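You operate a simulated robot arm through the tools that you are given. There is no shell and no other tool.

The job below is to be done with a simulated robot arm. You get a single attempt, and the scene is never put back.

Task
Buff the wax haze and wipe the glue blob off the plywood box.
Fine: yellow buffing pad for the haze, grey cloth pad for the glue; put both back; leave the dowels. Set down upright: buffing pad, cloth pad. What is to be rubbed or washed off counts as gone when no trace of it is left.

Only the result counts: the job must be done as asked and must still hold three seconds after the hand-in. Knocking over, shifting, dropping, spilling or breaking anything else fails it. Flat cloth is picked up by pressing the open fingertips on it (5 to 10 N) and closing them slowly along it; thin cloth reads only 2 to 8 mm in the jaws.

Robot
A 7-joint arm with a three-finger gripper, fixed in place. Base frame: the origin is at the foot of the arm, x ahead of it, y to its left, z up. Lengths are in m, angles in degrees, forces in N, time in s.
With the tool pointing down near the work surface it reaches from about 0.5 to 0.94 m from the base axis. Its first joint turns from -166.0 to 166.0 degrees. Payload 2.69 kg.
Tool frame: the origin (TCP) lies between the finger pads and is the grasp point; the fingertips stand 0.029 m ahead of it; z points along the fingers, y is the line along which they close. Largest opening 0.12 m; the body of the gripper starts 0.078 m behind the TCP.
Orientation is that of the tool frame in the base frame, as [roll, pitch, yaw] about the fixed x, y, z axes, in that order (R = Rz(yaw) Ry(pitch) Rx(roll)). With the fingers straight down and closing along the base's y, the tool's x points along the base's -x, its y along +y and its z along -z.

Tools
- The arm moves only by the tool drive_tool. Its argument "commands" is a list of rows, each a list of 7 numbers: the shift along the base's x, y, z in units of 40 mm (1.0 is 40 mm), then the turn, a rotation vector about the base's x, y, z in units of 5 degrees (1.0 is 5 degrees), then the opening, from 0 (shut) to 1 (fully open). In form: [[dx, dy, dz, wx, wy, wz, claw], ...]. A call has 1 to 20 rows; each row shifts and turns the commanded pose from where the row before left it. A call with a number of a shift or a turn outside -1 to 1 is refused whole. A row lasts 0.2 s, in which the tool goes at most 0.05 m and 8.6 degrees; a call with a longer step from one row to the next is refused whole, and so is a gripper value outside its range. Where a pose cannot be reached the arm comes as near as it can. A force on the tool above 40 N (or 10 N above the force at the start of the call, whichever is more), or a blocked arm, ends the call early, and 0.2 s more pass. The fingers move at their own pace and stop on an object; they squeeze with about 37 N. The grip force told is the motor's: it shows also when the fingers shut on nothing. Time passes only in rows, and 0.2 s behind the last, so rows that do not move let the fingers close. It gives the time, the measured TCP pose, the force on the tool (base axes), the opening and the grip force at its end, in the units of the frame above (readings bear some noise), with the torque about the TCP (base axes, N m) and any sound that the robot's microphone picked up.
- Cameras (640 x 400 px; columns grow to the right, rows downward): "scene" is fixed at [0.0512, 0.65, 1.54]; the picture's right is [-0.49, -0.87, 0.00], its down [-0.65, 0.37, -0.66] and it looks along [0.58, -0.32, -0.75] (base axes); focal length 320 px, centre (320, 200). "wrist" rides on the gripper at [0.063, 0, -0.104] in the tool frame; the picture's right is [0.00, 1.00, 0.00], its down [-0.83, 0.00, -0.56] and it looks along [-0.56, 0.00, 0.83] (tool axes); focal length 275 px, centre (320, 200). There is no depth. A picture from a camera that has moved, and an enlarged one, comes with that camera's place and axes in the base frame and with its lens.
- camera(camera): a new picture of that camera. The clock stands still meanwhile.
- slide_trunk(by): slides the trunk up (or, below 0, down) by that many m; the arm rides with it, the base frame stays. It gives what a move gives, with no picture.
- inspect(camera, box): a new picture of the part [left, top, right, bottom] of that camera's present view, enlarged. The clock stands still meanwhile.
- job_done(): hands the job in; it is judged then, once.

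Places have to be worked out from the pictures, the camera data and where the tool is seen. Open the gripper and draw the arm clear of the work before you hand the job in, unless the task says otherwise.

The tools are called after "Request:" as a command line: name --pt "numbers of a row" for each row, then --argument value for the rest, lists and objects as JSON in quotes. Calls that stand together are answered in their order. drive_tool: Moves the arm, as the interface text tells. Its arguments: {"type":"object","properties":{"commands":{"type":"array","items":{"type":"array","items":{"type":"number"}}}},"required":["commands"]} The other tools are called the same way: slide_trunk (by) slides the trunk up or down; camera (camera) takes a picture; inspect (camera, box) takes an enlarged picture of a part of a camera's view; job_done () hands the job in.

At the start:

```text
t: 0.0
eef_pos: [0.327, 0.3404, 1.1821]
tcp_rot: [179.9, 0.0, 180.0]
ft_force: [-0.3, 0.1, 0.1]
ft_torque: [0.01, -0.02, 0.02]
grip_width: 0.1201
finger_force: 0.1
trunk travel left (down, up): [-0.605, 0.008]
```

scene: 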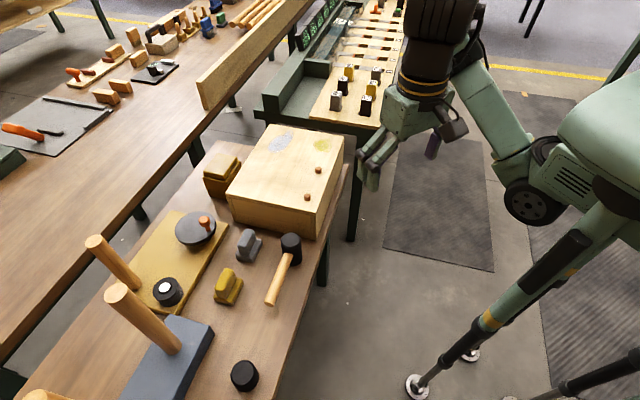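
wrist: 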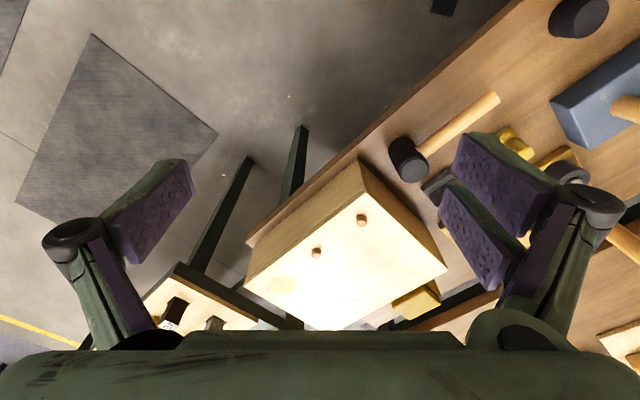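

I'll start by inspecting the scene closely: the box with its two stains and the two pads on the bench.

Request:
inspect --camera "scene" --box '[190, 110, 360, 240]'

Request:
inspect --camera "scene" --box '[130, 190, 330, 320]'

Request:
inspect --camera "wrist" --box '[230, 90, 570, 330]'

```text
3.08 times, centred on (275, 175) of scene
camera zoom: at [0.0512, 0.65, 1.54], right [-0.49, -0.87, 0.0], down [-0.65, 0.37, -0.66], along [0.58, -0.32, -0.75], focal length 986 px, centre (458, 277)
```

zoom: 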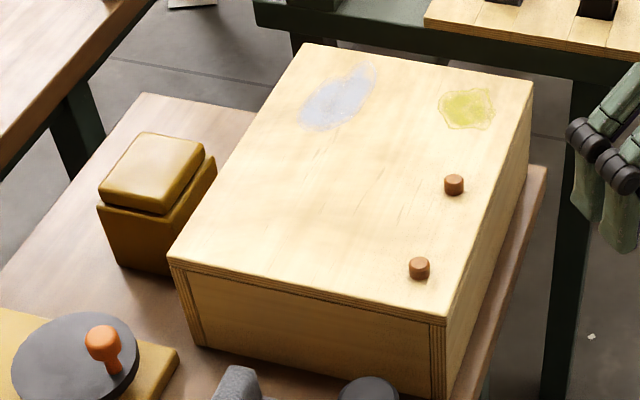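

```text
3.08 times, centred on (230, 255) of scene
camera zoom: at [0.0512, 0.65, 1.54], right [-0.49, -0.87, 0.0], down [-0.65, 0.37, -0.66], along [0.58, -0.32, -0.75], focal length 986 px, centre (597, 31)
```

zoom: 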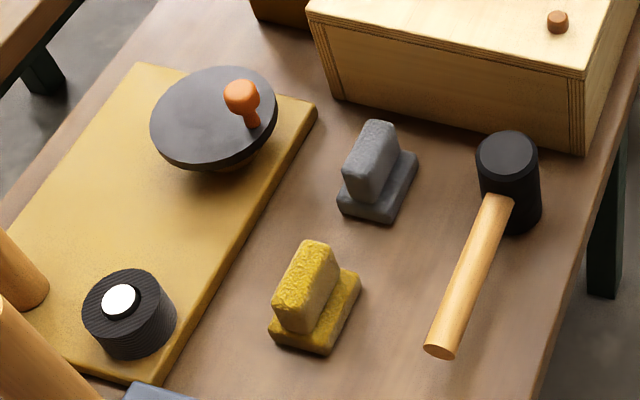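

```text
1.67 times, centred on (400, 210) of wrist
camera zoom: at [0.2657, 0.3398, 1.2857], right [0.0, 1.0, 0.0], down [0.83, 0.0, 0.56], along [0.56, 0.0, -0.83], focal length 459 px, centre (187, 183)
```

zoom: 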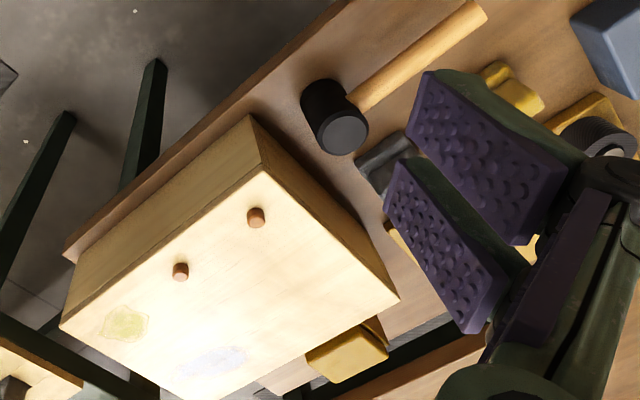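

The box top looks to be at z≈0.907, turned about 45°, with the bluish-white haze near (0.81, 0.365) and the yellow-green glue near (0.734, 0.261). The bench is at about z≈0.78, with the yellow pad near (0.48, 0.68) and the grey one near (0.56, 0.59). I'll move across in free air to get a wrist view of the pads.

Request:
drive_tool --pt "0 0.9 -0.1 0 0 0 1" --pt "0 0.9 -0.1 0 0 0 1" --pt "0 0.9 -0.1 0 0 0 1" --pt "0 0.9 -0.1 0 0 0 1" --pt "0 0.9 -0.1 0 0 0 1" --pt "0 0.9 -0.1 0 0 0 1" --pt "0 0.9 -0.1 0 0 0 1"

Request:
camera --camera "wrist"

Request:
camera --camera "scene"

```text
t: 1.6
eef_pos: [0.3284, 0.5928, 1.1551]
tcp_rot: [-180.0, 0.0, -180.0]
ft_force: [-0.2, -0.2, -0.3]
ft_torque: [0.01, 0.01, 0.0]
grip_width: 0.1201
finger_force: 0.1
trunk travel left (down, up): [-0.605, 0.008]
```

```text
taken
camera wrist: at [0.2661, 0.5924, 1.2588], right [-0.01, 1.0, 0.0], down [0.83, 0.0, 0.56], along [0.56, 0.0, -0.83], focal length 275 px, centre (320, 200)
```

wrist: 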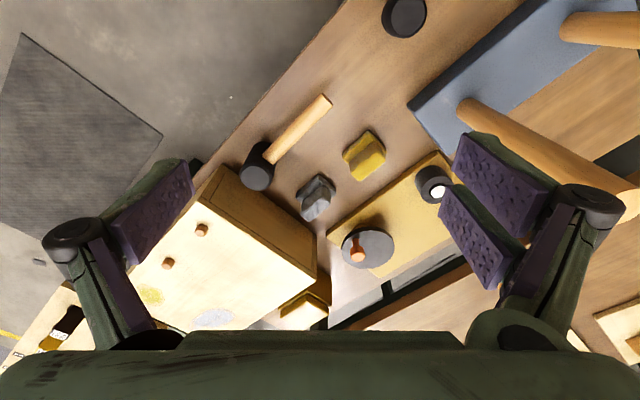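

```text
taken
```

scene: 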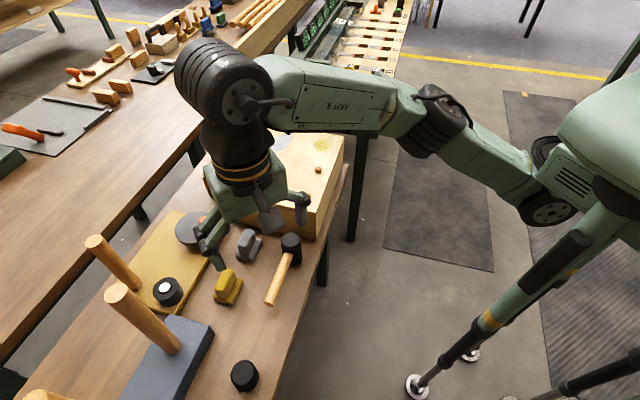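

Request:
inspect --camera "wrist" --box '[270, 100, 430, 230]'

Request:
inspect --camera "wrist" --box '[100, 140, 340, 340]'

```text
3.08 times, centred on (350, 165) of wrist
camera zoom: at [0.2661, 0.5924, 1.2588], right [-0.01, 1.0, 0.0], down [0.83, 0.0, 0.56], along [0.56, 0.0, -0.83], focal length 847 px, centre (228, 308)
```

zoom: 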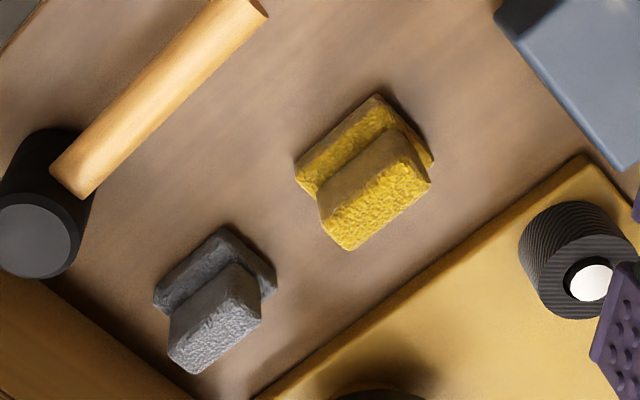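

```text
2.00 times, centred on (220, 240) of wrist
camera zoom: at [0.2661, 0.5924, 1.2588], right [-0.01, 1.0, 0.0], down [0.83, 0.0, 0.56], along [0.56, 0.0, -0.83], focal length 551 px, centre (520, 120)
```

zoom: 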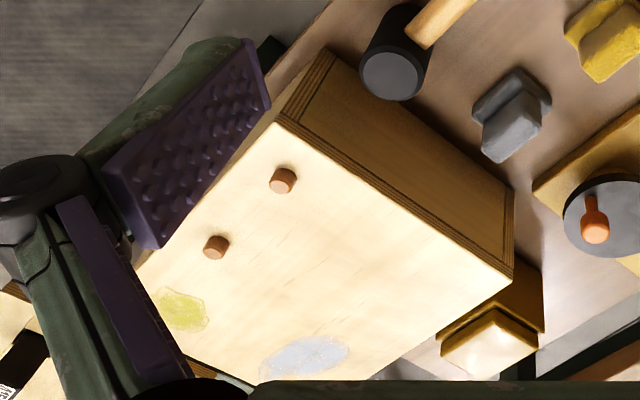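

Both pads are a flat base with a thin block handle running along about the (1,−1) direction, so the fingers should close along (1,1). I'll zoom in to get their measurements.

Request:
inspect --camera "scene" --box '[200, 220, 280, 310]'

Request:
inspect --camera "wrist" --box '[335, 120, 395, 190]'

Request:
inspect --camera "wrist" --box '[285, 160, 345, 230]'

```text
4.44 times, centred on (240, 265) of scene
camera zoom: at [0.0512, 0.65, 1.54], right [-0.49, -0.87, 0.0], down [-0.65, 0.37, -0.66], along [0.58, -0.32, -0.75], focal length 1424 px, centre (676, -89)
```

zoom: 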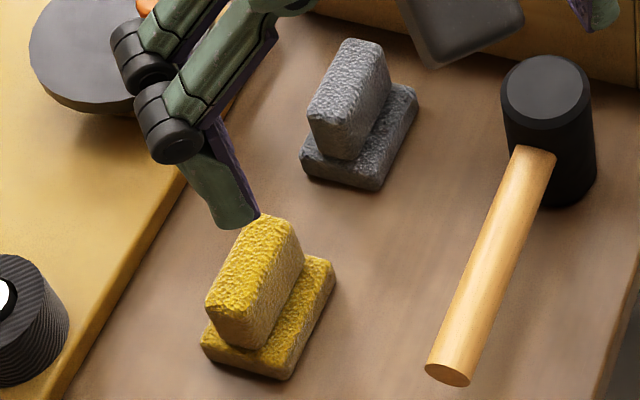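

```text
5.71 times, centred on (365, 155) of wrist
camera zoom: at [0.2661, 0.5924, 1.2588], right [-0.01, 1.0, 0.0], down [0.83, 0.0, 0.56], along [0.56, 0.0, -0.83], focal length 1573 px, centre (63, 457)
```

zoom: 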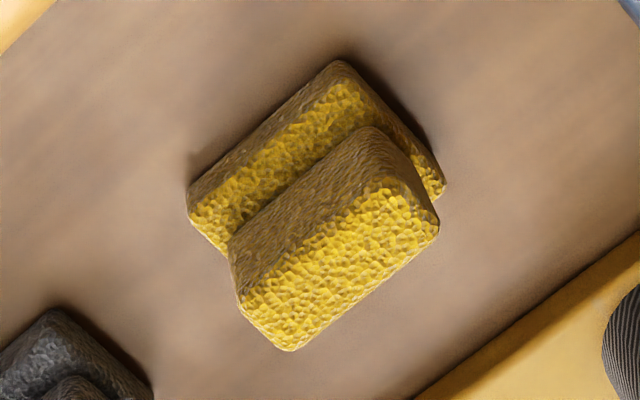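

```text
5.71 times, centred on (315, 195) of wrist
camera zoom: at [0.2661, 0.5924, 1.2588], right [-0.01, 1.0, 0.0], down [0.83, 0.0, 0.56], along [0.56, 0.0, -0.83], focal length 1573 px, centre (349, 229)
```

zoom: 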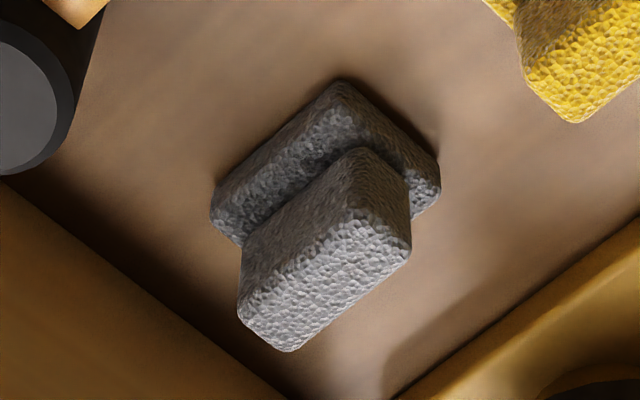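

I put the yellow handle centre at about (0.471, 0.672) with its top near z≈0.855, and the grey handle at about (0.558, 0.585). Both handles are about 22 mm thick. I'll turn the tool by −48° so the fingers straddle the yellow handle, and hover above it.

Request:
drive_tool --pt "0.3575 0.1975 -0.3 0 0 -0.96 0.62" --pt "0.3575 0.1975 -0.3 0 0 -0.96 0.62" --pt "0.3575 0.1975 -0.3 0 0 -0.96 0.62" --pt "0.3575 0.1975 -0.3 0 0 -0.96 0.62" --pt "0.3575 0.1975 -0.3 0 0 -0.96 0.62" --pt "0.3575 0.1975 -0.3 0 0 -0.96 0.62" --pt "0.3575 0.1975 -0.3 0 0 -0.96 0.62" --pt "0.3575 0.1975 -0.3 0 0 -0.96 0.62" --pt "0.3575 0.1975 -0.3 0 0 -0.96 0.62" --pt "0.3575 0.1975 -0.3 0 0 -0.96 0.62" --pt "0 0 0 0 0 0 0.62"

Request:
camera --camera "wrist"

Request:
camera --camera "scene"

```text
t: 4.0
eef_pos: [0.4565, 0.6397, 1.0326]
tcp_rot: [-180.0, 0.0, 132.0]
ft_force: [-0.4, -0.6, 0.3]
ft_torque: [0.03, 0.0, 0.02]
grip_width: 0.0744
finger_force: 0.0
out of reach, approached as far as the arm can: row 6, 7, 8, 9, 10
trunk travel left (down, up): [-0.605, 0.008]
```

```text
taken
camera wrist: at [0.4153, 0.6856, 1.136], right [0.74, 0.67, 0.0], down [0.56, -0.62, 0.56], along [0.37, -0.41, -0.83], focal length 275 px, centre (320, 200)
```

wrist: 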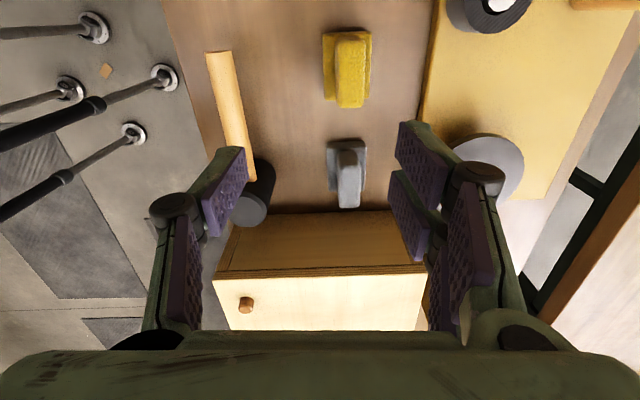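

```text
taken
```

scene: 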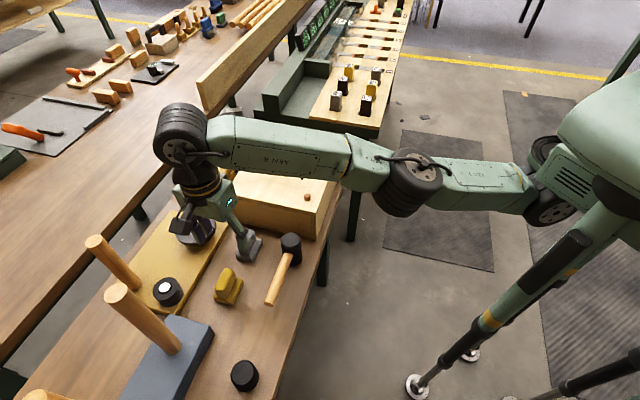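

The arm is stretched out here because the trunk is too high: the shoulder sits about 0.5 m above the wrist. I'll raise the tool first, then lower the trunk in stages.

Request:
drive_tool --pt "-0.3 -0.3 0.9 0 0 0 0.62" --pt "-0.3 -0.3 0.9 0 0 0 0.62" --pt "-0.3 -0.3 0.9 0 0 0 0.62" --pt "0 0 0.9 0 0 0 0.62" --pt "0 0 0.9 0 0 0 0.62" --pt "0 0 0.9 0 0 0 0.62"

```text
t: 5.4
eef_pos: [0.4202, 0.6023, 1.145]
tcp_rot: [179.9, 0.0, 132.1]
ft_force: [0.0, -0.3, 0.0]
ft_torque: [0.04, 0.0, 0.0]
grip_width: 0.0743
finger_force: 0.0
out of reach, approached as far as the arm can: row 2, 4, 5, 6
trunk travel left (down, up): [-0.605, 0.008]
```

Going higher reduces the reach rather than extending it, so the shoulder is probably below the wrist, not above it. I'll check the arm's shape in the scene view before touching the trunk.

Request:
camera --camera "scene"

Request:
inspect --camera "scene" --box '[380, 100, 640, 290]'

```text
taken
```

scene: 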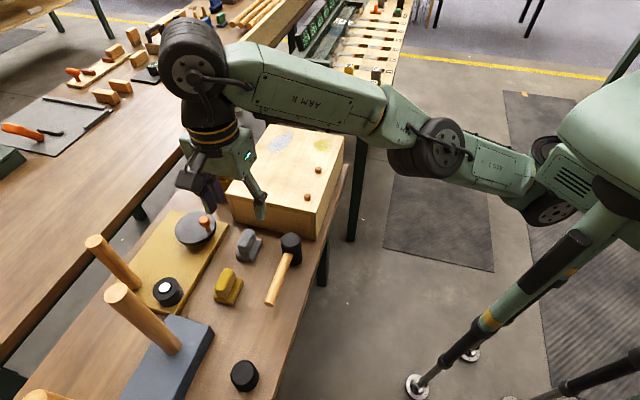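

```text
2.11 times, centred on (510, 195) of scene
camera zoom: at [0.0512, 0.65, 1.54], right [-0.49, -0.87, 0.0], down [-0.65, 0.37, -0.66], along [0.58, -0.32, -0.75], focal length 674 px, centre (-80, 210)
```

zoom: 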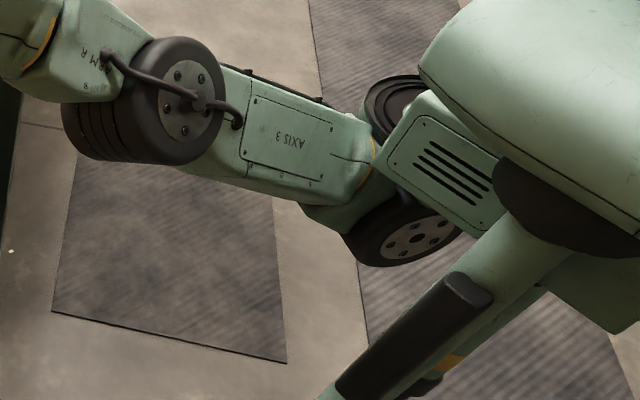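

The arm looks nearly straight, and its reach seems to grow as the tool goes lower. I'll descend in free air (nothing under about z=0.9 here) to find the real reach limit at working height.

Request:
drive_tool --pt "0 0 -0.8 0 0 0 0.62" --pt "0 0 -0.8 0 0 0 0.62" --pt "0 0 -0.8 0 0 0 0.62" --pt "0 0 -0.8 0 0 0 0.62" --pt "0 0 -0.8 0 0 0 0.62" --pt "0.3 0.4 -0.4 0 0 0 0.62" --pt "0.3 0.4 0 0 0 0 0.62" --pt "0.3 0.4 0 0 0 0 0.62" --pt "0.3 0.4 0 0 0 0 0.62"

```text
t: 7.4
eef_pos: [0.4654, 0.6579, 0.9695]
tcp_rot: [180.0, 0.0, 132.1]
ft_force: [-0.1, 0.1, -0.4]
ft_torque: [0.05, 0.0, 0.0]
grip_width: 0.0745
finger_force: 0.0
out of reach, approached as far as the arm can: row 9
trunk travel left (down, up): [-0.605, 0.008]
```

At z≈0.97 the limit in this direction is about r≈0.806. The haze is further out but in a different direction, so I'll test the reach towards it at a safe height before gripping anything.

Request:
drive_tool --pt "0 -0.9 0.4 0 0 0 0.62" --pt "0 -0.9 0.4 0 0 0 0.62" --pt "0 -0.9 0.4 0 0 0 0.62" --pt "0 -0.9 0.4 0 0 0 0.62" --pt "0.9 -0.6 0 0 0 0 0.62" --pt "0.9 -0.6 0 0 0 0 0.62" --pt "0.9 -0.6 0 0 0 0 0.62" --pt "0.9 -0.6 0 0 0 0 0.62" --pt "0.9 -0.6 0 0 0 0 0.62" --pt "0.9 -0.6 0 0 0 0 0.62" --pt "0.9 -0.6 0 0 0 0 0.62" --pt "0.9 -0.6 0 0 0 0 0.62"

Request:
camera --camera "wrist"

Request:
camera --camera "scene"

```text
t: 10.0
eef_pos: [0.7534, 0.3219, 1.0317]
tcp_rot: [-180.0, 0.1, 132.0]
ft_force: [0.4, -0.4, 0.1]
ft_torque: [0.03, 0.0, -0.03]
grip_width: 0.0744
finger_force: 0.0
trunk travel left (down, up): [-0.605, 0.008]
```

```text
taken
camera wrist: at [0.7114, 0.3676, 1.1351], right [0.74, 0.67, 0.0], down [0.56, -0.61, 0.56], along [0.37, -0.41, -0.83], focal length 275 px, centre (320, 200)
```

wrist: 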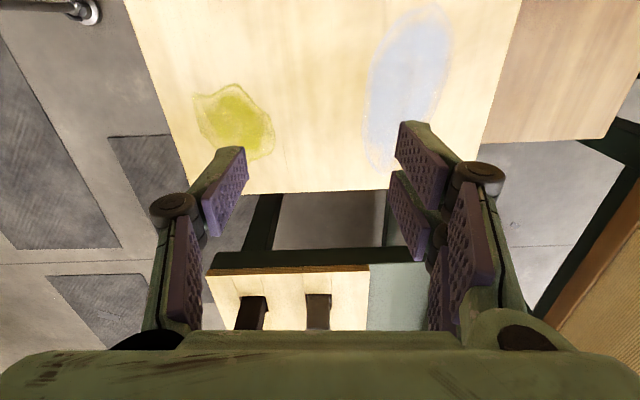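

```text
taken
```

scene: 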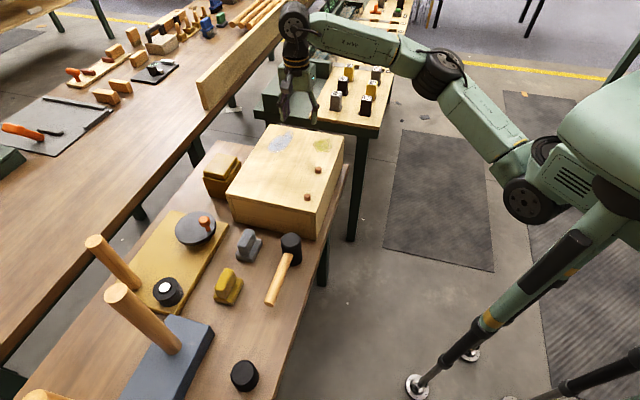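

Good: the reach is much better here, so the shoulder must sit forward of the origin. The wrist view shows both stains clearly. I'll zoom in for their outlines, then test how far the tool can go over the haze at rubbing height (TCP about 0.975, fingertips still above the dowels).

Request:
inspect --camera "wrist" --box '[120, 0, 540, 200]'

Request:
drive_tool --pt "0.4 0.4 -0.5 0 0 0 0.62" --pt "0.4 0.4 -0.5 0 0 0 0.62" --pt "0.35 0.4 -0.4 0 0 0 0.62" --pt "0 0.3 0 0 0 0 0.62" --pt "0 0.4 0 0 0 0 0.62" --pt "0 -0.7 0 0 0 0 0.62" --pt "0.35 -0.4 0 0 0 0 0.62" --pt "0.35 -0.4 0 0 0 0 0.62" --pt "0 0.4 0 0 0 0 0.62"

```text
1.52 times, centred on (330, 100) of wrist
camera zoom: at [0.7114, 0.3676, 1.1351], right [0.74, 0.67, 0.0], down [0.56, -0.61, 0.56], along [0.37, -0.41, -0.83], focal length 420 px, centre (305, 352)
```

zoom: 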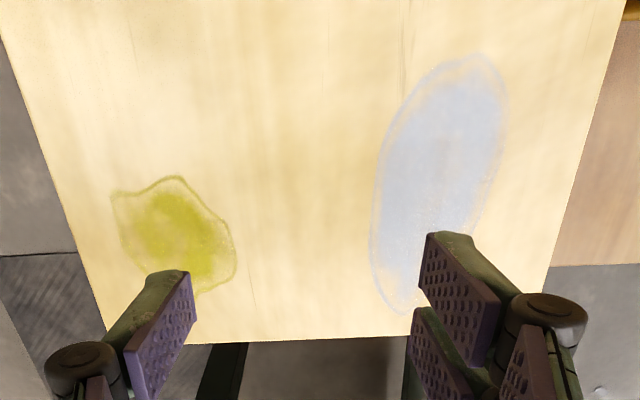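

```text
t: 12.0
eef_pos: [0.8284, 0.3535, 0.9776]
tcp_rot: [-180.0, 0.0, 132.0]
ft_force: [-0.7, -0.3, -1.1]
ft_torque: [0.03, 0.0, -0.03]
grip_width: 0.0743
finger_force: 0.1
trunk travel left (down, up): [-0.605, 0.008]
```

All those poses are reachable, so the haze can be reached with the tool vertical. Reworking the triangulation puts the box top at z≈0.916, the bench at 0.797 and the pad handle tops at about 0.867. I'll go back to hover near the yellow pad and check alignment.

Request:
drive_tool --pt "0 0 0.6 0 0 0 0.62" --pt "0 0 0.6 0 0 0 0.62" --pt "-0.845 0.424 0 0 0 0 0.62" --pt "-0.845 0.424 0 0 0 0 0.62" --pt "-0.845 0.424 0 0 0 0 0.62" --pt "-0.845 0.424 0 0 0 0 0.62" --pt "-0.845 0.424 0 0 0 0 0.62" --pt "-0.845 0.424 0 0 0 0 0.62" --pt "-0.845 0.424 0 0 0 0 0.62" --pt "-0.845 0.424 0 0 0 0 0.62" --pt "-0.845 0.424 0 0 0 0 0.62" --pt "-0.845 0.424 0 0 0 0 0.62" --pt "-0.845 0.424 0 0 0 0 0.62" --pt "0 0.5 -0.33 0 0 0 0.62" --pt "0 0.5 -0.33 0 0 0 0.62" --pt "0 0.5 -0.33 0 0 0 0.62" --pt "0 0.5 -0.33 0 0 0 0.62" --pt "0 0.5 -0.33 0 0 0 0.62"

Request:
camera --camera "wrist"

Request:
inspect --camera "scene" --box '[160, 180, 300, 320]'

```text
t: 15.8
eef_pos: [0.445, 0.635, 0.9583]
tcp_rot: [180.0, 0.1, 131.9]
ft_force: [-0.4, 0.4, -0.2]
ft_torque: [0.02, 0.01, 0.01]
grip_width: 0.0743
finger_force: 0.0
out of reach, approached as far as the arm can: row 1, 2
trunk travel left (down, up): [-0.605, 0.008]
```

```text
taken
camera wrist: at [0.403, 0.6804, 1.0612], right [0.74, 0.67, 0.0], down [0.56, -0.61, 0.56], along [0.37, -0.41, -0.83], focal length 275 px, centre (320, 200)
```

wrist: 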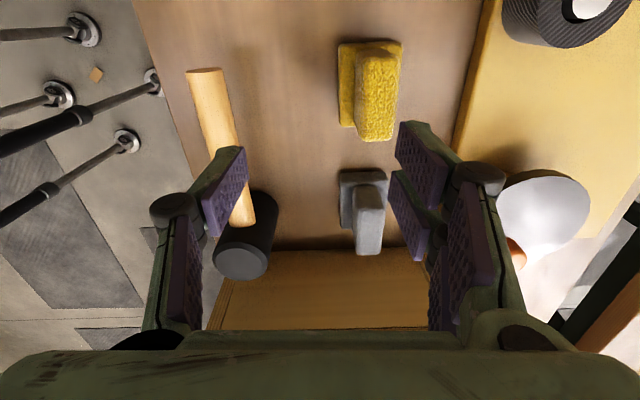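

```text
2.86 times, centred on (230, 250) of scene
camera zoom: at [0.0512, 0.65, 1.54], right [-0.49, -0.87, 0.0], down [-0.65, 0.37, -0.66], along [0.58, -0.32, -0.75], focal length 915 px, centre (577, 57)
```

zoom: 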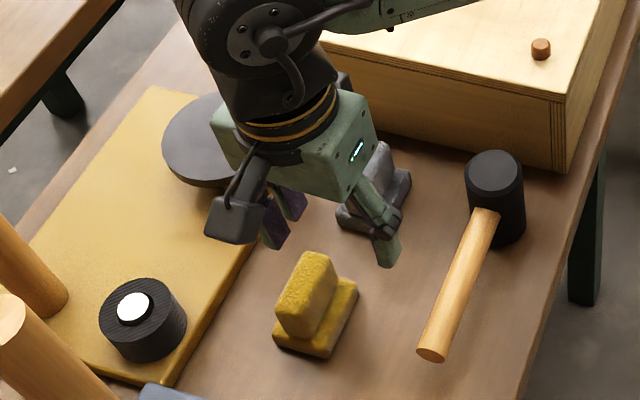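

The pad is nearly square to the picture axes, so the yaw is close. I'll zoom in to pin down the handle centre and angle.

Request:
inspect --camera "wrist" --box '[315, 20, 435, 150]'

Request:
inspect --camera "wrist" --box '[315, 150, 435, 270]'

```text
3.08 times, centred on (375, 85) of wrist
camera zoom: at [0.403, 0.6804, 1.0612], right [0.74, 0.67, 0.0], down [0.56, -0.61, 0.56], along [0.37, -0.41, -0.83], focal length 847 px, centre (151, 554)
```

zoom: 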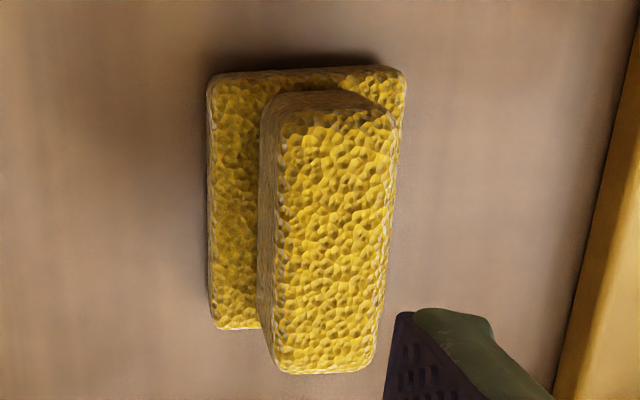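

```text
3.33 times, centred on (375, 210) of wrist
camera zoom: at [0.403, 0.6804, 1.0612], right [0.74, 0.67, 0.0], down [0.56, -0.61, 0.56], along [0.37, -0.41, -0.83], focal length 918 px, centre (137, 167)
```

zoom: 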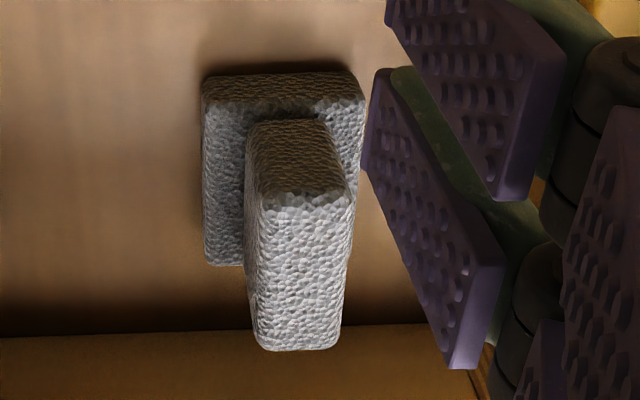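

The yellow handle centre is at about (0.466, 0.670), its closing axis at 45.7°, and it is 23 mm thick. I'll turn +3.8° and slide over and down onto it, stopping with the fingertips above the base.

Request:
drive_tool --pt "0.134 0.218 -0.3125 0 0 0.19 0.62" --pt "0.134 0.218 -0.3125 0 0 0.19 0.62" --pt "0.134 0.218 -0.3125 0 0 0.19 0.62" --pt "0.134 0.218 -0.3125 0 0 0.19 0.62" --pt "0 0 -0.3 0 0 0 0.62" --pt "0 0 -0.3 0 0 0 0.62" --pt "0 0 0 0 0 0 0.62"

Request:
camera --camera "wrist"

Request:
inspect --camera "scene" --box '[180, 210, 300, 310]'

```text
t: 17.4
eef_pos: [0.4663, 0.6691, 0.8852]
tcp_rot: [180.0, -0.1, 135.8]
ft_force: [0.4, -1.0, 0.6]
ft_torque: [0.0, 0.03, -0.02]
grip_width: 0.0742
finger_force: 0.1
trunk travel left (down, up): [-0.605, 0.008]
```

```text
taken
camera wrist: at [0.4219, 0.7117, 0.9876], right [0.69, 0.72, 0.0], down [0.6, -0.58, 0.56], along [0.4, -0.39, -0.83], focal length 275 px, centre (320, 200)
```

wrist: 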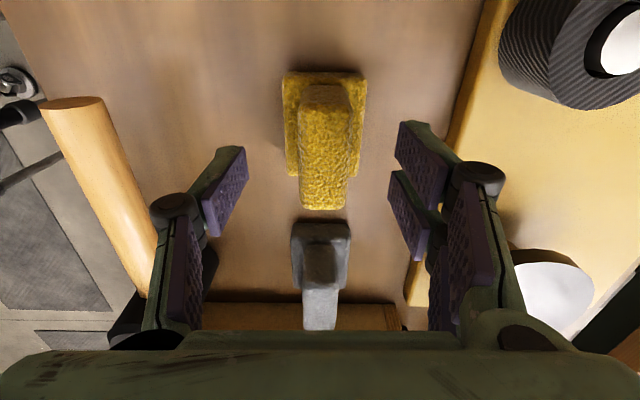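

```text
4.00 times, centred on (240, 260) of scene
camera zoom: at [0.0512, 0.65, 1.54], right [-0.49, -0.87, 0.0], down [-0.65, 0.37, -0.66], along [0.58, -0.32, -0.75], focal length 1282 px, centre (640, -40)
```

zoom: 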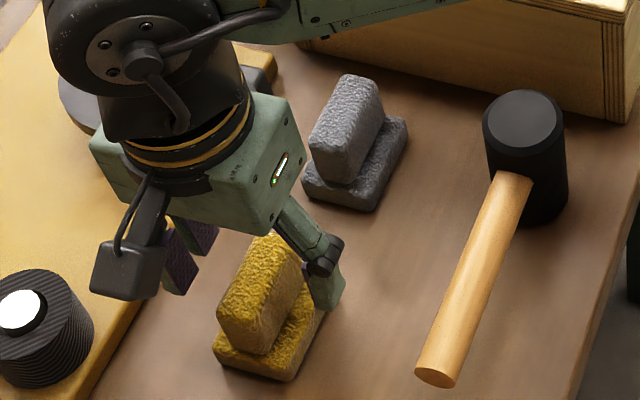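

The handle is centred between the fingers to within a few mm. I'll descend the remaining 30 mm.

Request:
drive_tool --pt "0 0 -0.25 0 0 0 0.62" --pt "0 0 -0.25 0 0 0 0.62" --pt "0 0 -0.2 0 0 0 0.62" --pt "0 0 0 0 0 0 0.62"

Request:
camera --camera "wrist"

Request:
inspect --camera "scene" --box '[180, 210, 300, 310]'

```text
t: 18.4
eef_pos: [0.4675, 0.6685, 0.8568]
tcp_rot: [180.0, 0.0, 135.9]
ft_force: [-1.5, 0.4, -0.3]
ft_torque: [-0.03, -0.01, 0.01]
grip_width: 0.0746
finger_force: 0.0
trunk travel left (down, up): [-0.605, 0.008]
```

```text
taken
camera wrist: at [0.4225, 0.7119, 0.9596], right [0.69, 0.72, 0.0], down [0.6, -0.58, 0.56], along [0.4, -0.39, -0.83], focal length 275 px, centre (320, 200)
```

wrist: 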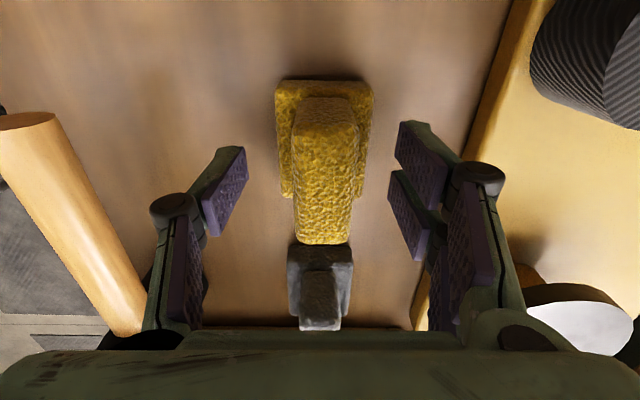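

```text
4.00 times, centred on (240, 260) of scene
camera zoom: at [0.0512, 0.65, 1.54], right [-0.49, -0.87, 0.0], down [-0.65, 0.37, -0.66], along [0.58, -0.32, -0.75], focal length 1282 px, centre (640, -40)
```

zoom: 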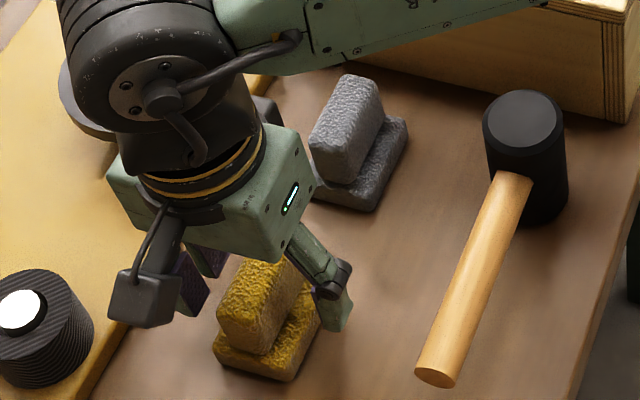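

The fingers straddle the handle with their tips just above the base, so I'll close the grip.

Request:
drive_tool --pt "0 0 0 0 0 0 0.3" --pt "0 0 0 0 0 0 0.2" --pt "0 0 0 0 0 0 0.1" --pt "0 0 0 0 0 0 0" --pt "0 0 0 0 0 0 0" --pt "0 0 0 0 0 0 0"

Request:
camera --camera "wrist"

```text
t: 19.8
eef_pos: [0.4675, 0.6685, 0.857]
tcp_rot: [-179.9, 0.0, 135.7]
ft_force: [-0.1, 0.4, 1.3]
ft_torque: [-0.03, -0.01, -0.04]
grip_width: 0.0251
finger_force: 37.1
trunk travel left (down, up): [-0.605, 0.008]
```

```text
taken
camera wrist: at [0.4224, 0.7119, 0.9599], right [0.69, 0.72, 0.0], down [0.6, -0.58, 0.56], along [0.4, -0.39, -0.83], focal length 275 px, centre (320, 200)
```

wrist: 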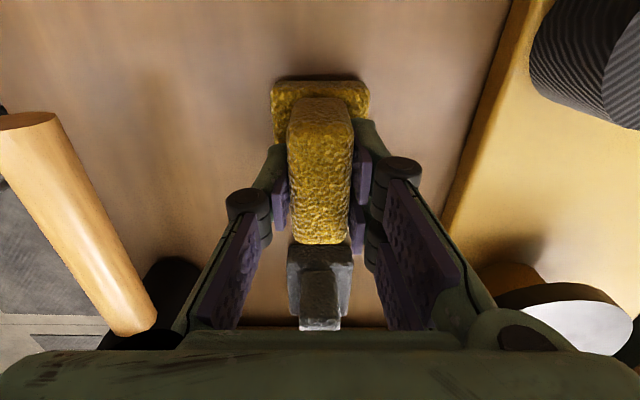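

The grip holds at 25 mm with 37 N. Home for the buffing pad is TCP (0.4675, 0.6685, 0.857), yaw 135.8. I'll lift it straight up, then carry it over the box to the haze, staying well above the dowels.

Request:
drive_tool --pt "0 0 0.4 0 0 0 0" --pt "0 0 0.5 0 0 0 0" --pt "0 -0.2 0.6 0 0 0 0" --pt "0 -0.7 0.6 0 0 0 0" --pt "-0.1 -0.7 0.7 0 0 0 0" --pt "-0.1 -0.7 0.7 0 0 0 0" --pt "-0.1 -0.4 0.6 0 0 0 0" --pt "0 0 0 0 0 0 0"

Request:
camera --camera "scene"

```text
t: 21.6
eef_pos: [0.4532, 0.5603, 1.0208]
tcp_rot: [-180.0, 0.0, 135.9]
ft_force: [-0.4, 0.1, -1.0]
ft_torque: [0.01, -0.01, -0.02]
grip_width: 0.0003
finger_force: 28.5
trunk travel left (down, up): [-0.605, 0.008]
```

```text
taken
```

scene: 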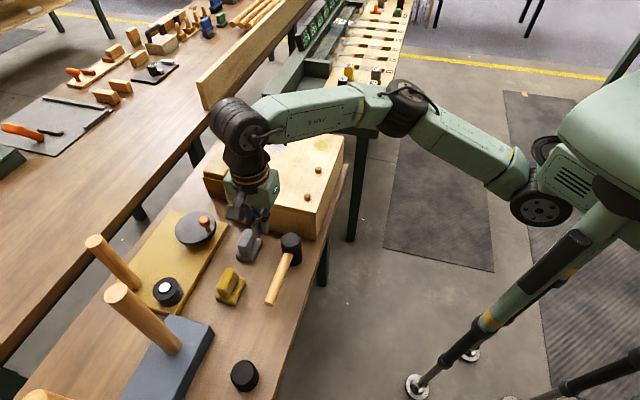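

The gripper is shut on nothing: the pad slipped out, and it seems to be standing still at its place. I'll check it closely.

Request:
inspect --camera "scene" --box '[180, 210, 300, 310]'

Request:
camera --camera "wrist"

```text
4.00 times, centred on (240, 260) of scene
camera zoom: at [0.0512, 0.65, 1.54], right [-0.49, -0.87, 0.0], down [-0.65, 0.37, -0.66], along [0.58, -0.32, -0.75], focal length 1282 px, centre (640, -40)
```

zoom: 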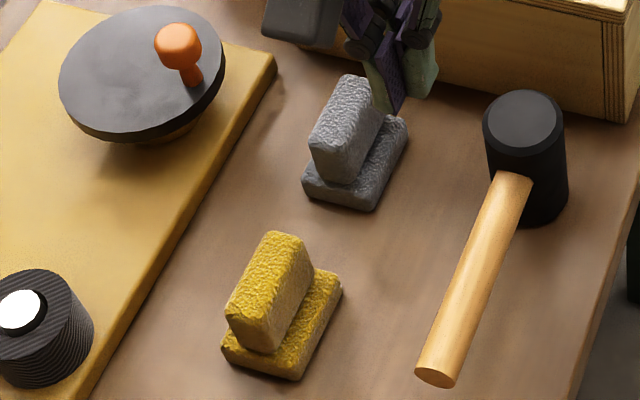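

```text
taken
camera wrist: at [0.4096, 0.6031, 1.1238], right [0.69, 0.72, 0.0], down [0.6, -0.58, 0.56], along [0.4, -0.39, -0.83], focal length 275 px, centre (320, 200)
```

wrist: 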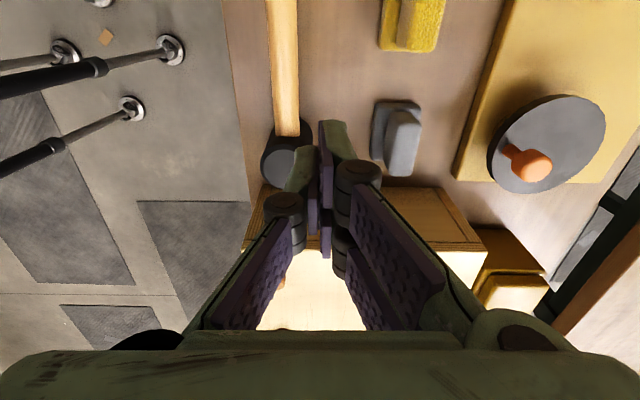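

The pad is still upright, shifted by only a few mm. No drop sound was reported, so it slid out at the start of the lift. The grip was probably too shallow, so I'll re-approach, re-measure and grip deeper, then lift slowly.

Request:
drive_tool --pt "-0.05 0.3 0 0 0 0 0.62" --pt "-0.05 0.5 -0.4 0 0 0 0.62" --pt "-0.05 0.5 -0.4 0 0 0 0.62" --pt "-0.05 0.5 -0.4 0 0 0 0.62" --pt "0 0 -0.3 0 0 0 0.62" --pt "0 0 0 0 0 0 0.62"

Request:
inspect --camera "wrist" --box '[260, 10, 420, 150]'

Request:
camera --camera "wrist"

```text
t: 23.0
eef_pos: [0.4468, 0.6337, 0.9605]
tcp_rot: [-180.0, -0.1, 135.8]
ft_force: [0.2, -0.5, 0.1]
ft_torque: [0.0, 0.01, 0.0]
grip_width: 0.0746
finger_force: 0.1
trunk travel left (down, up): [-0.605, 0.008]
```

```text
2.86 times, centred on (340, 80) of wrist
camera zoom: at [0.4018, 0.6757, 1.0636], right [0.69, 0.72, 0.0], down [0.6, -0.58, 0.56], along [0.4, -0.39, -0.83], focal length 786 px, centre (263, 543)
```

zoom: 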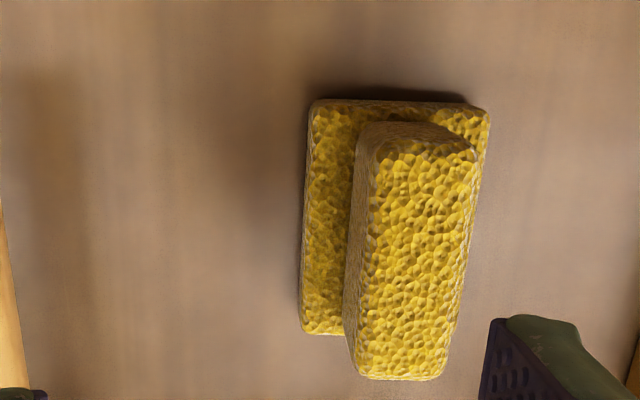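

```text
taken
camera wrist: at [0.4018, 0.6757, 1.0636], right [0.69, 0.72, 0.0], down [0.6, -0.58, 0.56], along [0.4, -0.39, -0.83], focal length 275 px, centre (320, 200)
```

wrist: 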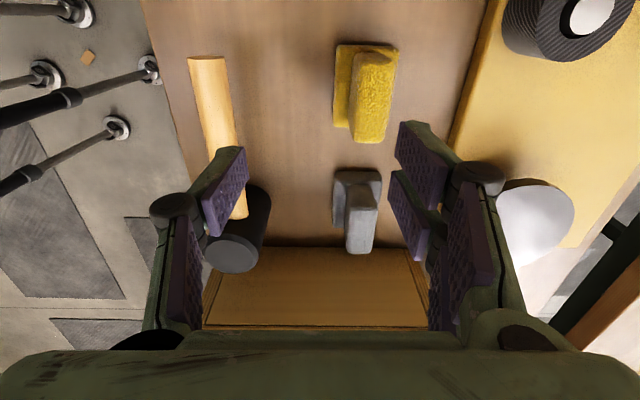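

The pad is upright at about (0.466, 0.666) and now aligned with the tool's yaw. I'll descend over it again and go deeper, to TCP z≈0.848.

Request:
drive_tool --pt "0.118 0.202 -0.3125 0 0 0 0.62" --pt "0.118 0.202 -0.3125 0 0 0 0.62" --pt "0.118 0.202 -0.3125 0 0 0 0.62" --pt "0.118 0.202 -0.3125 0 0 0 0.62" --pt "0 0 -0.35 0 0 0 0.62" --pt "0 0 -0.35 0 0 0 0.62" --pt "0 0 -0.3 0 0 0 0.62" --pt "0 0 -0.3 0 0 0 0.62" --pt "0 0 -0.2 0 0 0 0.62" --pt "0 0 0 0 0 0 0.62"

Request:
camera --camera "wrist"

Request:
inspect --camera "scene" --box '[180, 210, 300, 310]'

```text
t: 25.2
eef_pos: [0.4659, 0.6653, 0.8498]
tcp_rot: [-179.9, 0.0, 135.7]
ft_force: [0.0, 1.0, -0.3]
ft_torque: [-0.01, 0.04, -0.02]
grip_width: 0.0744
finger_force: 0.1
trunk travel left (down, up): [-0.605, 0.008]
```

```text
taken
camera wrist: at [0.421, 0.708, 0.9536], right [0.69, 0.72, 0.0], down [0.6, -0.58, 0.56], along [0.4, -0.39, -0.83], focal length 275 px, centre (320, 200)
```

wrist: 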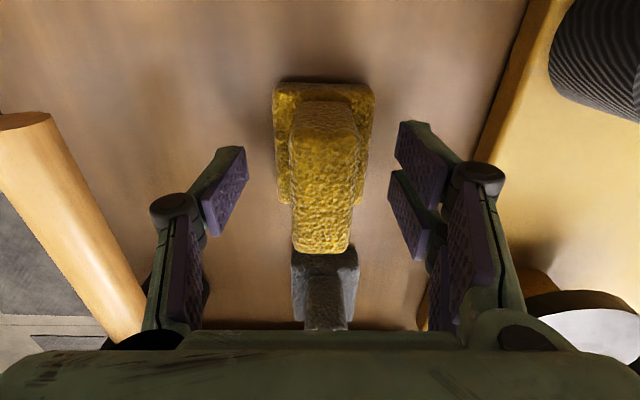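

```text
4.00 times, centred on (240, 260) of scene
camera zoom: at [0.0512, 0.65, 1.54], right [-0.49, -0.87, 0.0], down [-0.65, 0.37, -0.66], along [0.58, -0.32, -0.75], focal length 1282 px, centre (640, -40)
```

zoom: 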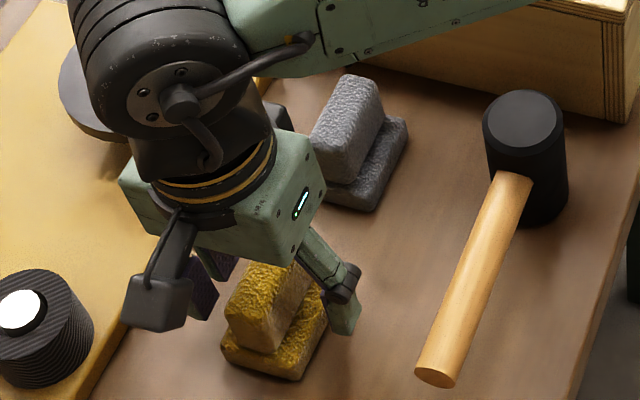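

The deeper position looks right. I'll close, hold for a moment, then lift slowly by a few mm and check the grip.

Request:
drive_tool --pt "0 0 0 0 0 0 0.3" --pt "0 0 0 0 0 0 0.15" --pt "0 0 0 0 0 0 0" --pt "0 0 0 0 0 0 0" --pt "0 0 0 0 0 0 0" --pt "0 0 0 0 0 0 0" --pt "0 0 0 0 0 0 0"

Request:
drive_tool --pt "0 0 0.05 0 0 0 0" --pt "0 0 0.05 0 0 0 0" --pt "0 0 0.05 0 0 0 0" --pt "0 0 0.05 0 0 0 0" --pt "0 0 0 0 0 0 0"

Request:
camera --camera "wrist"

Request:
inspect --camera "scene" --box '[180, 210, 300, 310]'

```text
t: 26.8
eef_pos: [0.4646, 0.6659, 0.8514]
tcp_rot: [179.9, 0.0, 135.8]
ft_force: [0.8, -1.1, -0.1]
ft_torque: [0.03, 0.01, 0.02]
grip_width: 0.0252
finger_force: 36.8
trunk travel left (down, up): [-0.605, 0.008]
```

```text
t: 28.0
eef_pos: [0.4645, 0.6662, 0.858]
tcp_rot: [179.9, 0.0, 135.8]
ft_force: [-0.7, 0.0, -0.5]
ft_torque: [0.0, -0.02, -0.02]
grip_width: 0.025
finger_force: 37.0
trunk travel left (down, up): [-0.605, 0.008]
```

```text
taken
camera wrist: at [0.4208, 0.7084, 0.9619], right [0.69, 0.72, 0.0], down [0.6, -0.58, 0.56], along [0.4, -0.39, -0.83], focal length 275 px, centre (320, 200)
```

wrist: 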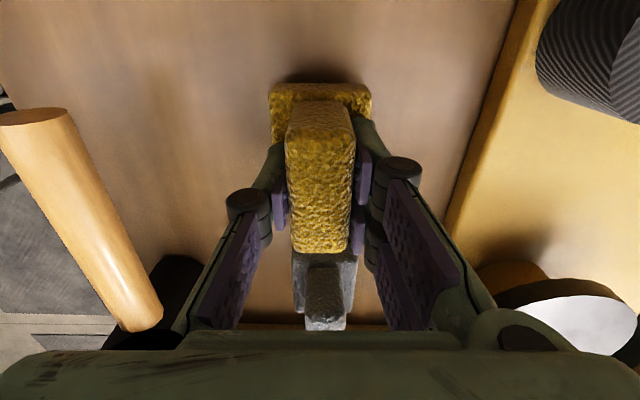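

```text
4.00 times, centred on (240, 260) of scene
camera zoom: at [0.0512, 0.65, 1.54], right [-0.49, -0.87, 0.0], down [-0.65, 0.37, -0.66], along [0.58, -0.32, -0.75], focal length 1282 px, centre (640, -40)
```

zoom: 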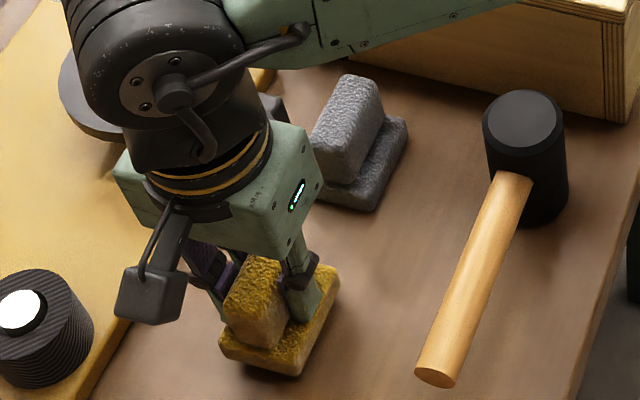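

The pad is now rising with the tool (handle unchanged in the wrist view, 25 mm in the jaws). I'll keep lifting gently and re-check.

Request:
drive_tool --pt "0 0 0.1 0 0 0 0" --pt "0 0 0.15 0 0 0 0" --pt "0 0 0.2 0 0 0 0" --pt "0 0 0.2 0 0 0 0" --pt "0 0 0.2 0 0 0 0" --pt "0 -0.1 0.2 0 0 0 0" --pt "0 -0.2 0.2 0 0 0 0" --pt "0 -0.2 0.2 0 0 0 0" --pt "0 -0.2 0.2 0 0 0 0" --pt "0 -0.2 0.2 0 0 0 0" --pt "0 0 0 0 0 0 0"

Request:
camera --camera "wrist"

Request:
camera --camera "scene"

```text
t: 30.4
eef_pos: [0.4661, 0.6297, 0.9324]
tcp_rot: [-179.9, 0.0, 135.8]
ft_force: [0.5, 0.1, -0.4]
ft_torque: [-0.03, 0.02, 0.0]
grip_width: 0.0254
finger_force: 36.4
trunk travel left (down, up): [-0.605, 0.008]
```

```text
taken
camera wrist: at [0.4204, 0.6724, 1.0356], right [0.69, 0.72, 0.0], down [0.6, -0.58, 0.56], along [0.4, -0.39, -0.83], focal length 275 px, centre (320, 200)
```

wrist: 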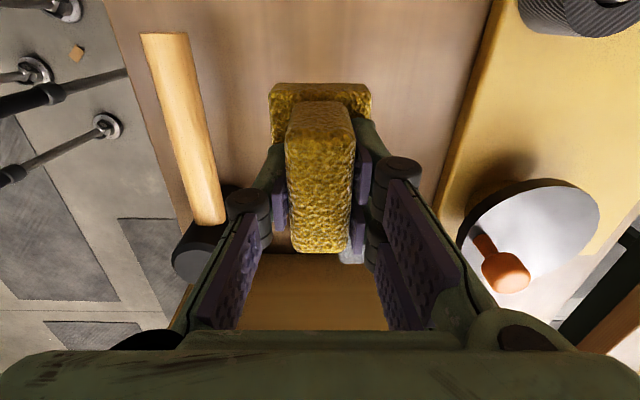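

```text
taken
```

scene: 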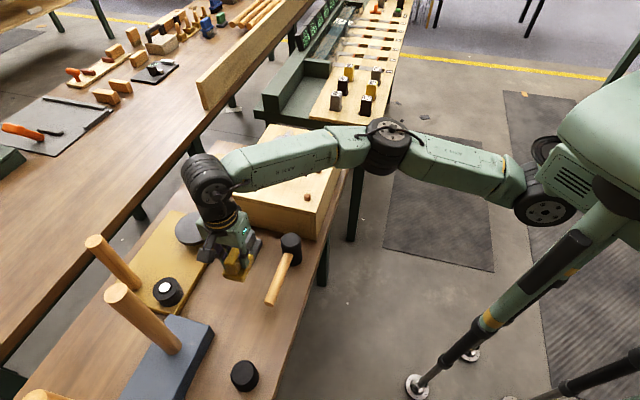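

The grip is secure. I'll carry the pad smoothly over the box towards the haze at z≈1.02, with the pad bottom around 0.967, clear of the dowels.

Request:
drive_tool --pt "-0.02 -0.1 0.15 0 0 0 0" --pt "-0.02 -0.2 0.22 0 0 0 0" --pt "-0.02 -0.2 0.25 0 0 0 0" --pt "-0.02 -0.2 0.25 0 0 0 0" --pt "-0.02 -0.2 0.25 0 0 0 0" --pt "-0.02 -0.2 0.25 0 0 0 0" --pt "-0.02 -0.2 0.25 0 0 0 0" --pt "-0.02 -0.2 0.25 0 0 0 0" --pt "-0.02 -0.15 0.2 0 0 0 0" --pt "0 -0.1 0.1 0 0 0 0"

Request:
drive_tool --pt "0.25 -0.16 0 0 0 0 0" --pt "0.5 -0.31 0 0 0 0 0" --pt "0.5 -0.31 0 0 0 0 0" --pt "0.5 -0.31 0 0 0 0 0" --pt "0.5 -0.31 0 0 0 0 0" --pt "0.5 -0.31 0 0 0 0 0" --pt "0.5 -0.31 0 0 0 0 0" --pt "0.5 -0.31 0 0 0 0 0" --pt "0.5 -0.31 0 0 0 0 0" --pt "0.5 -0.31 0 0 0 0 0" --pt "0.5 -0.31 0 0 0 0 0" --pt "0.5 -0.31 0 0 0 0 0" --pt "0.5 -0.31 0 0 0 0 0" --pt "0.5 -0.31 0 0 0 0 0" --pt "0.25 -0.16 0 0 0 0 0"

Request:
camera --camera "wrist"

Request:
inspect --camera "scene" --box '[190, 60, 370, 240]'

```text
t: 32.6
eef_pos: [0.4575, 0.5589, 1.0179]
tcp_rot: [-180.0, 0.0, 135.8]
ft_force: [-0.7, 0.0, -0.5]
ft_torque: [0.01, -0.01, -0.01]
grip_width: 0.0253
finger_force: 36.9
trunk travel left (down, up): [-0.605, 0.008]
```

```text
t: 35.8
eef_pos: [0.738, 0.3854, 1.0197]
tcp_rot: [180.0, 0.0, 135.8]
ft_force: [-0.3, -0.2, 0.0]
ft_torque: [0.04, -0.01, 0.01]
grip_width: 0.0254
finger_force: 36.2
trunk travel left (down, up): [-0.605, 0.008]
```

```text
taken
camera wrist: at [0.6937, 0.4285, 1.1222], right [0.69, 0.72, 0.0], down [0.6, -0.58, 0.56], along [0.4, -0.39, -0.83], focal length 275 px, centre (320, 200)
```

wrist: 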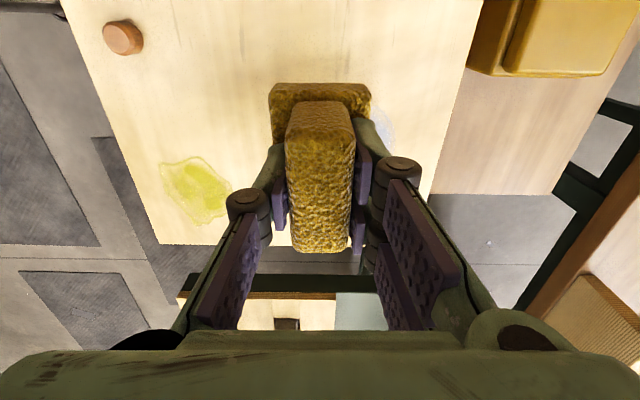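

```text
2.22 times, centred on (280, 150) of scene
camera zoom: at [0.0512, 0.65, 1.54], right [-0.49, -0.87, 0.0], down [-0.65, 0.37, -0.66], along [0.58, -0.32, -0.75], focal length 712 px, centre (409, 311)
```

zoom: 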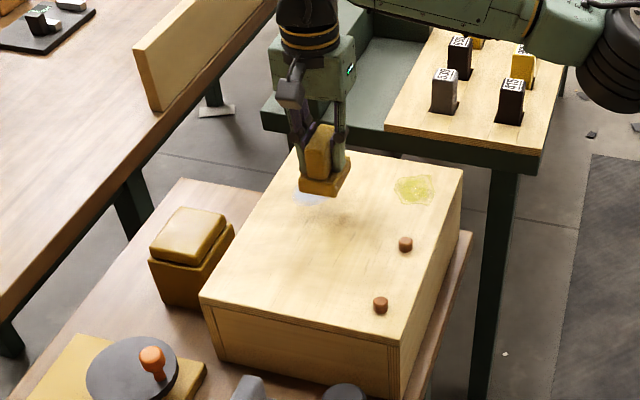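

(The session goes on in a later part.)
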